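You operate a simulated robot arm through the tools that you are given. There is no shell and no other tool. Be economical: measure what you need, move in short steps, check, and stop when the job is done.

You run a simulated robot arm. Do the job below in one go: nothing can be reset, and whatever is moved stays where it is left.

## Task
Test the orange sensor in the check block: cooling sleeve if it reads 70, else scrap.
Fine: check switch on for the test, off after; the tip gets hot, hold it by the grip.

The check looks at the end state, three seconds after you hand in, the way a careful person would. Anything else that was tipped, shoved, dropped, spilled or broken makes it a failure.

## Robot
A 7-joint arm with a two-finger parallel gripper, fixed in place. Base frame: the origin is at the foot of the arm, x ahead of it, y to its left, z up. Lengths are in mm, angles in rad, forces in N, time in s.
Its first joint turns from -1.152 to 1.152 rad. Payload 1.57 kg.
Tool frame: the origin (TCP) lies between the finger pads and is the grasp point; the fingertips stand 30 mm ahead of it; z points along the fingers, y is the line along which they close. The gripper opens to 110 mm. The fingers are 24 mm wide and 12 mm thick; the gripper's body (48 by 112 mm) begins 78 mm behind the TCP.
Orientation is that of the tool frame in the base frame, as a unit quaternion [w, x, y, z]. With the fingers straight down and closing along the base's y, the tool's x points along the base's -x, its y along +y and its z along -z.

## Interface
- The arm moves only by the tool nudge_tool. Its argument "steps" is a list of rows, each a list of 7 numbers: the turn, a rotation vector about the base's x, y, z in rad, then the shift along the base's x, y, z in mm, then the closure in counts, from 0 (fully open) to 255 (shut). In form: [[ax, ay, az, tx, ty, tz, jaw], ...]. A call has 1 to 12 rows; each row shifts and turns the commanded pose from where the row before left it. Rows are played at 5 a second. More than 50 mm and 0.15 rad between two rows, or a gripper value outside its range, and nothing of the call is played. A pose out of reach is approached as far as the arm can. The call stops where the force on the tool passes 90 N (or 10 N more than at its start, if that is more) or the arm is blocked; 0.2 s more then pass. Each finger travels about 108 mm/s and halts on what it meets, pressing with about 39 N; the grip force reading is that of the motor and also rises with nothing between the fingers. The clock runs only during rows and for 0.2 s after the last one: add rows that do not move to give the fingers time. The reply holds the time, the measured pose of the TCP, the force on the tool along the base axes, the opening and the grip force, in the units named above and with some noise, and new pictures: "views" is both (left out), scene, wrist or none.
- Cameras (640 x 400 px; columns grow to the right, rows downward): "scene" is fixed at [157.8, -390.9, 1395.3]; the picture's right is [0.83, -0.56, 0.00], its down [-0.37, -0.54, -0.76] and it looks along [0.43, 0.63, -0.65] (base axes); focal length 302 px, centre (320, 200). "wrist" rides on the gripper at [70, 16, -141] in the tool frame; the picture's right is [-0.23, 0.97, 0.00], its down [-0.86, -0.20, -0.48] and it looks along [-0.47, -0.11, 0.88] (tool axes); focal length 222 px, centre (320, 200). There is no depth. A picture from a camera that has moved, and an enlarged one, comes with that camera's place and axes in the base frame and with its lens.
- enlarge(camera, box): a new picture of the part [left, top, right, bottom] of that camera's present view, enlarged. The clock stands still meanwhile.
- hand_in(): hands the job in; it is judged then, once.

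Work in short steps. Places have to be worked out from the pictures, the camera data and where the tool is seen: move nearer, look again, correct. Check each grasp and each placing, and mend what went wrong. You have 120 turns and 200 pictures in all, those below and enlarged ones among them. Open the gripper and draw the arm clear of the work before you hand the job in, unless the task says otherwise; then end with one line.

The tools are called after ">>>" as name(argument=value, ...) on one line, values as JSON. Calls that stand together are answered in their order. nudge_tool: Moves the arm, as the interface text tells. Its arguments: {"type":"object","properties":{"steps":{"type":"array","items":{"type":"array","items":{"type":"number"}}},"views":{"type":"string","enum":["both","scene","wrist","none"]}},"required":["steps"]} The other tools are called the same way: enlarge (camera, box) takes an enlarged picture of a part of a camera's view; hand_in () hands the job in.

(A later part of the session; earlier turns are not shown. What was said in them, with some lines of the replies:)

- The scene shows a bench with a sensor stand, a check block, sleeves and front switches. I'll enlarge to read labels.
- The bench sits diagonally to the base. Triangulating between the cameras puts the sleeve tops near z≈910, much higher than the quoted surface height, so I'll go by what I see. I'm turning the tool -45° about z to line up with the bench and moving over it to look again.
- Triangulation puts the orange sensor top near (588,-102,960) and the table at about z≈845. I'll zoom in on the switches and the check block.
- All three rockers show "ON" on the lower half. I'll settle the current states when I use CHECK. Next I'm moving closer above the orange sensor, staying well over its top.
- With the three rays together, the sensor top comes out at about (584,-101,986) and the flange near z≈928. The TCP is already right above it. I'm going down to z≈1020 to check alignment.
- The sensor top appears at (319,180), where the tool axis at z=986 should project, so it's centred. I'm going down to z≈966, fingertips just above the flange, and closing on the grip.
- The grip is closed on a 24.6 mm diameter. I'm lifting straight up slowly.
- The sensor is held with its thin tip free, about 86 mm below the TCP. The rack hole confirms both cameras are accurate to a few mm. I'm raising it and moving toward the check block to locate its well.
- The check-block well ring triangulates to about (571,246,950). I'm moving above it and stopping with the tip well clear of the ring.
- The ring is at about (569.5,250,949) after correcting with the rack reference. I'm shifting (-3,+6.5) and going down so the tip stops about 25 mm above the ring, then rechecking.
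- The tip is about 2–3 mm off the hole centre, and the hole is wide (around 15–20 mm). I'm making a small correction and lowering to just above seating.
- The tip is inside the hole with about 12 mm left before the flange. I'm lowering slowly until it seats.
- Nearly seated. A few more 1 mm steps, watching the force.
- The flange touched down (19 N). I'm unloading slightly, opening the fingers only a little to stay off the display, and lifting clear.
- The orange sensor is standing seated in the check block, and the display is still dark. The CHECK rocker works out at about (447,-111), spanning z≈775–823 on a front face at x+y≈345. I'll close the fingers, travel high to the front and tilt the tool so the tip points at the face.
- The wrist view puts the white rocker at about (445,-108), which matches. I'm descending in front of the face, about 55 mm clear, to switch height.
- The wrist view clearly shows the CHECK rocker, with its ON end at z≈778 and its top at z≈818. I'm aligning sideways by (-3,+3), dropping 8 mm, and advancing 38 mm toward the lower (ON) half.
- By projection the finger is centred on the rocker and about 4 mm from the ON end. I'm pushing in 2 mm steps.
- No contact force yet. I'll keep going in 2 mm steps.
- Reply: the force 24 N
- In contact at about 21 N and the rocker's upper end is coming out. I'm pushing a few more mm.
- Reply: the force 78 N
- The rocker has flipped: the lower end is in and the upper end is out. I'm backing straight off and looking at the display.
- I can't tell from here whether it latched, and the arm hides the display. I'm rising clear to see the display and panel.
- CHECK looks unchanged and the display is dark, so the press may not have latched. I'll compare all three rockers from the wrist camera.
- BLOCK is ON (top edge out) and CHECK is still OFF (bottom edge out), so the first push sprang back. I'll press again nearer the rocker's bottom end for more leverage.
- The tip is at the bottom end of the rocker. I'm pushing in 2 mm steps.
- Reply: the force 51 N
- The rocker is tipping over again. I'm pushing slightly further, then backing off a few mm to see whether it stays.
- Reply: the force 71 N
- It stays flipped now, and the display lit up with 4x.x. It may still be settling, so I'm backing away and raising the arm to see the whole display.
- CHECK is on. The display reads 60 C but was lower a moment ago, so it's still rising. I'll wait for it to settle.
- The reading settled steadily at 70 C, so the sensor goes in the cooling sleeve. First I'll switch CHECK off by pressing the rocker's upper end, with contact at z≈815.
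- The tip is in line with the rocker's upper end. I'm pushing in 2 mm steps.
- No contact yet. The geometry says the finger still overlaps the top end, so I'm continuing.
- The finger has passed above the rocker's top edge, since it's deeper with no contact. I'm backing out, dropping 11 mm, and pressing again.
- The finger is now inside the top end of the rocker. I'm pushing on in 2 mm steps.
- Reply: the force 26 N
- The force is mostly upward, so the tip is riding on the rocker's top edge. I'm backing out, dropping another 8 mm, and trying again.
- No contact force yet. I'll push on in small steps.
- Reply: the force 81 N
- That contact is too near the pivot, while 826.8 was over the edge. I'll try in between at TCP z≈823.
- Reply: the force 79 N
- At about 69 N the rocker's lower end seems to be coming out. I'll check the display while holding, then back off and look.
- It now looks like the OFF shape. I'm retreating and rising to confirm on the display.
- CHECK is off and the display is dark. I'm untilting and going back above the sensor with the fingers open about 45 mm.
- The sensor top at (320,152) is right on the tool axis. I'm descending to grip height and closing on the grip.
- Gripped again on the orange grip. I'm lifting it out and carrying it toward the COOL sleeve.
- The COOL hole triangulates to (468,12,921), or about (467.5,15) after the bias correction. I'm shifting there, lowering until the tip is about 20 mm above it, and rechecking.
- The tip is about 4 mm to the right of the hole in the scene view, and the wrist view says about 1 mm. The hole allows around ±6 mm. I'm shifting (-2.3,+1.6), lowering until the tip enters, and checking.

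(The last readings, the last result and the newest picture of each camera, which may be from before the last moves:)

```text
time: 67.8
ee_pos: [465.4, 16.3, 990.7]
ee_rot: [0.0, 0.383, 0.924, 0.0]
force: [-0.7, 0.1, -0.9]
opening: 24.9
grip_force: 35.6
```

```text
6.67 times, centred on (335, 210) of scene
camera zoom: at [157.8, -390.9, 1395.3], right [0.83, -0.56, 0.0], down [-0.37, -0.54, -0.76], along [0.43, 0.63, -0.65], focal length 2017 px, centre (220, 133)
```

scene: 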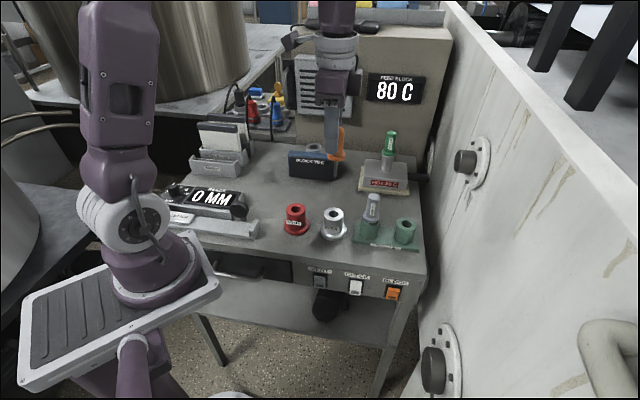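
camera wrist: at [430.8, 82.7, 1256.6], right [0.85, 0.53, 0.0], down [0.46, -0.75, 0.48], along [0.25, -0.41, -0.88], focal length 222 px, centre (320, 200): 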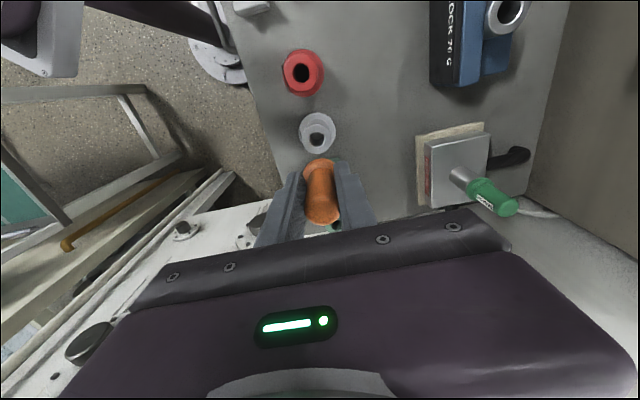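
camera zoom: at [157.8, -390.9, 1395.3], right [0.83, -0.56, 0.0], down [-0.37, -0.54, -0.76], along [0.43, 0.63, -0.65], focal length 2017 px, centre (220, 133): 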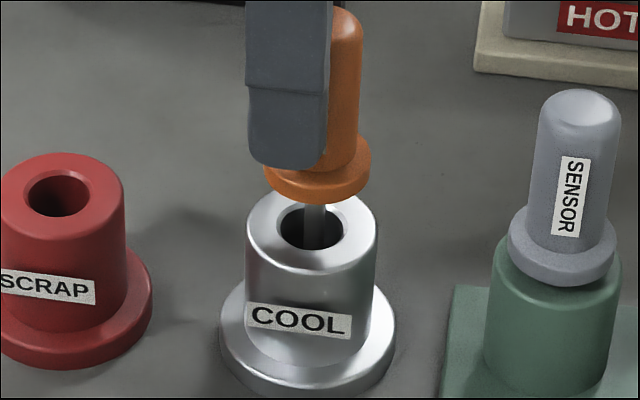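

The tip is in the hole and centred. I'm lowering toward seating (expected TCP z≈967).

>>> nudge_tool(steps=[[0, 0, 0, 0.8, 0.5, -8, 255], [0, 0, 0, 0, 0, -7, 255], [0, 0, 0, 0, 0, -3, 255], [0, 0, 0, 0, 0, -2, 255], [0, 0, 0, 0, 0, 0, 255]], views="none")

>>> enlarge(camera="scene", box=[305, 180, 365, 240])

```text
time: 69.0
ee_pos: [466.4, 16.3, 971.2]
ee_rot: [0.0, 0.382, 0.924, 0.001]
force: [0.7, 0.3, -0.2]
opening: 24.6
grip_force: 36.3
```

```text
6.67 times, centred on (335, 210) of scene
camera zoom: at [157.8, -390.9, 1395.3], right [0.83, -0.56, 0.0], down [-0.37, -0.54, -0.76], along [0.43, 0.63, -0.65], focal length 2017 px, centre (220, 133)
```

zoom: 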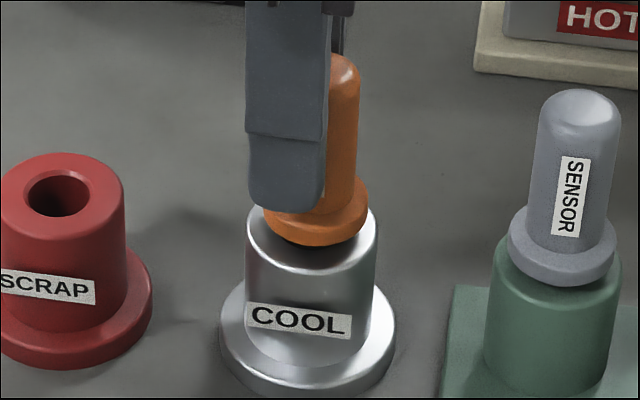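

Almost seated. I'm lowering in 1 mm steps until contact.

>>> nudge_tool(steps=[[0, 0, 0, 0, 0, -1, 255], [0, 0, 0, 0, 0, -1, 255], [0, 0, 0, 0, 0, -1, 255], [0, 0, 0, 0, 0, 0, 255]], views="none")

```text
time: 70.0
ee_pos: [466.3, 15.8, 969.9]
ee_rot: [0.0, 0.384, 0.923, 0.001]
force: [-1.0, -3.0, 27.3]
opening: 24.5
grip_force: 36.2
```

Seated, with contact at 27 N. I'm unloading, opening the fingers and rising.

>>> nudge_tool(steps=[[0, 0, 0, 0, 0, 1.8, 255], [0, 0, 0, 0, 0, 0, 170], [0, 0, 0, 0, 0, 0, 150], [0, 0, 0, 0, 0, 0, 150], [0, 0, 0, 0, 0, 20, 150], [0, 0, 0, 0, 0, 30, 150], [0, 0, 0, 0, 0, 40, 150], [0, 0, 0, 0, 0, 40, 100], [0, 0, 0, -20, 10, 40, 0], [0, 0, 0, -30, 20, 30, 0], [0, 0, 0, -30, 20, 10, 0], [0, 0, 0, 0, 0, 0, 0]])

>>> enlarge(camera="scene", box=[265, 120, 435, 310])

>>> enlarge(camera="scene", box=[305, 170, 365, 240])

```text
time: 72.6
ee_pos: [385.4, 67.3, 1180.2]
ee_rot: [0.0, 0.384, 0.923, 0.0]
force: [1.0, 0.3, 0.2]
opening: 109.9
grip_force: 0.1
camera wrist: at [347.2, 128.5, 1321.9], right [0.85, 0.53, 0.0], down [0.46, -0.75, 0.48], along [0.25, -0.41, -0.88], focal length 222 px, centre (320, 200)
```

scene: 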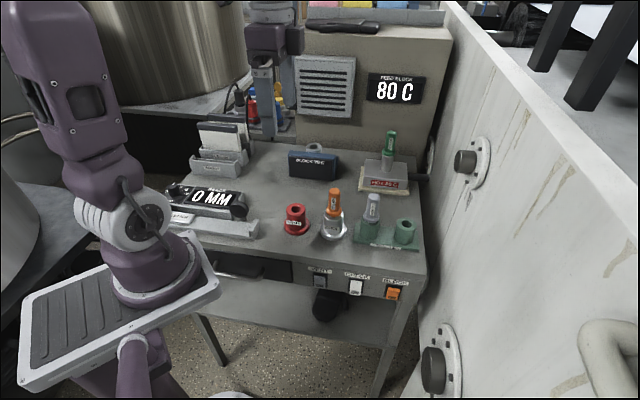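
wrist: 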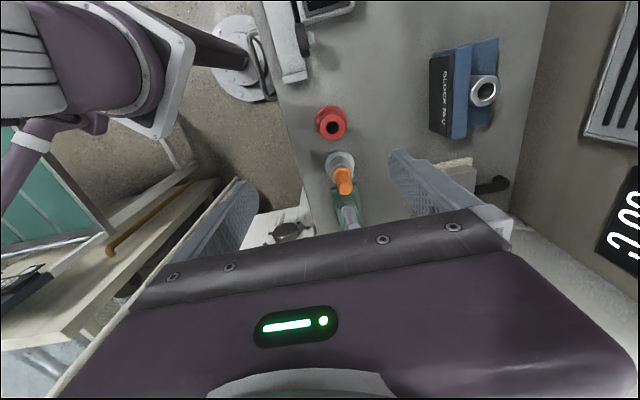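

```text
2.11 times, centred on (350, 215) of scene
camera zoom: at [157.8, -390.9, 1395.3], right [0.83, -0.56, 0.0], down [-0.37, -0.54, -0.76], along [0.43, 0.63, -0.65], focal length 637 px, centre (257, 168)
```

zoom: 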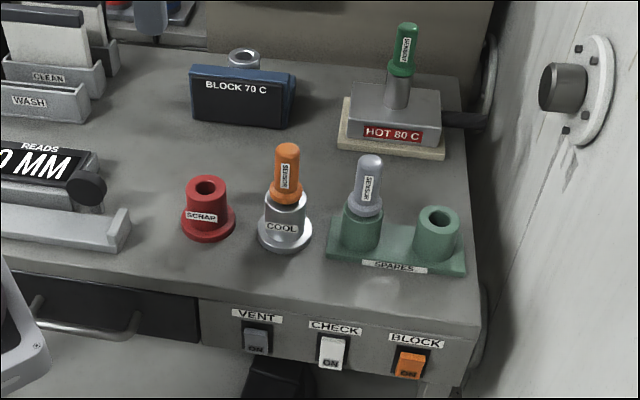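

```text
5.71 times, centred on (335, 205) of scene
camera zoom: at [157.8, -390.9, 1395.3], right [0.83, -0.56, 0.0], down [-0.37, -0.54, -0.76], along [0.43, 0.63, -0.65], focal length 1729 px, centre (234, 171)
```

zoom: 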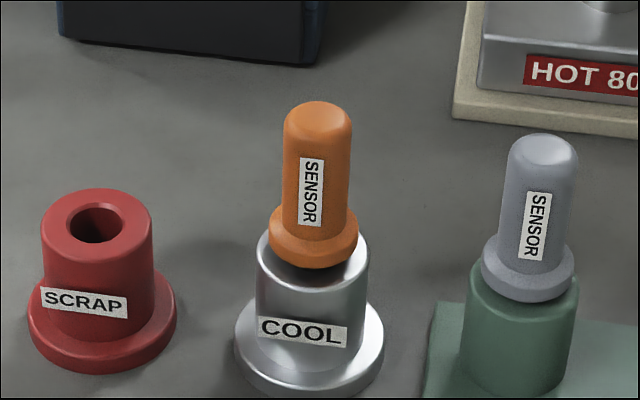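

The sensor stands upright in the COOL sleeve, CHECK is off, BLOCK and VENT are unchanged, and nothing else has moved. The gripper is open and clear, so I'm handing in.

>>> hand_in()

```text
The job is handed in.
```

The orange sensor settled at 70 C in the check block, so I placed it in the COOL sleeve by its grip; CHECK went on for the test and is off again, and nothing else was moved.
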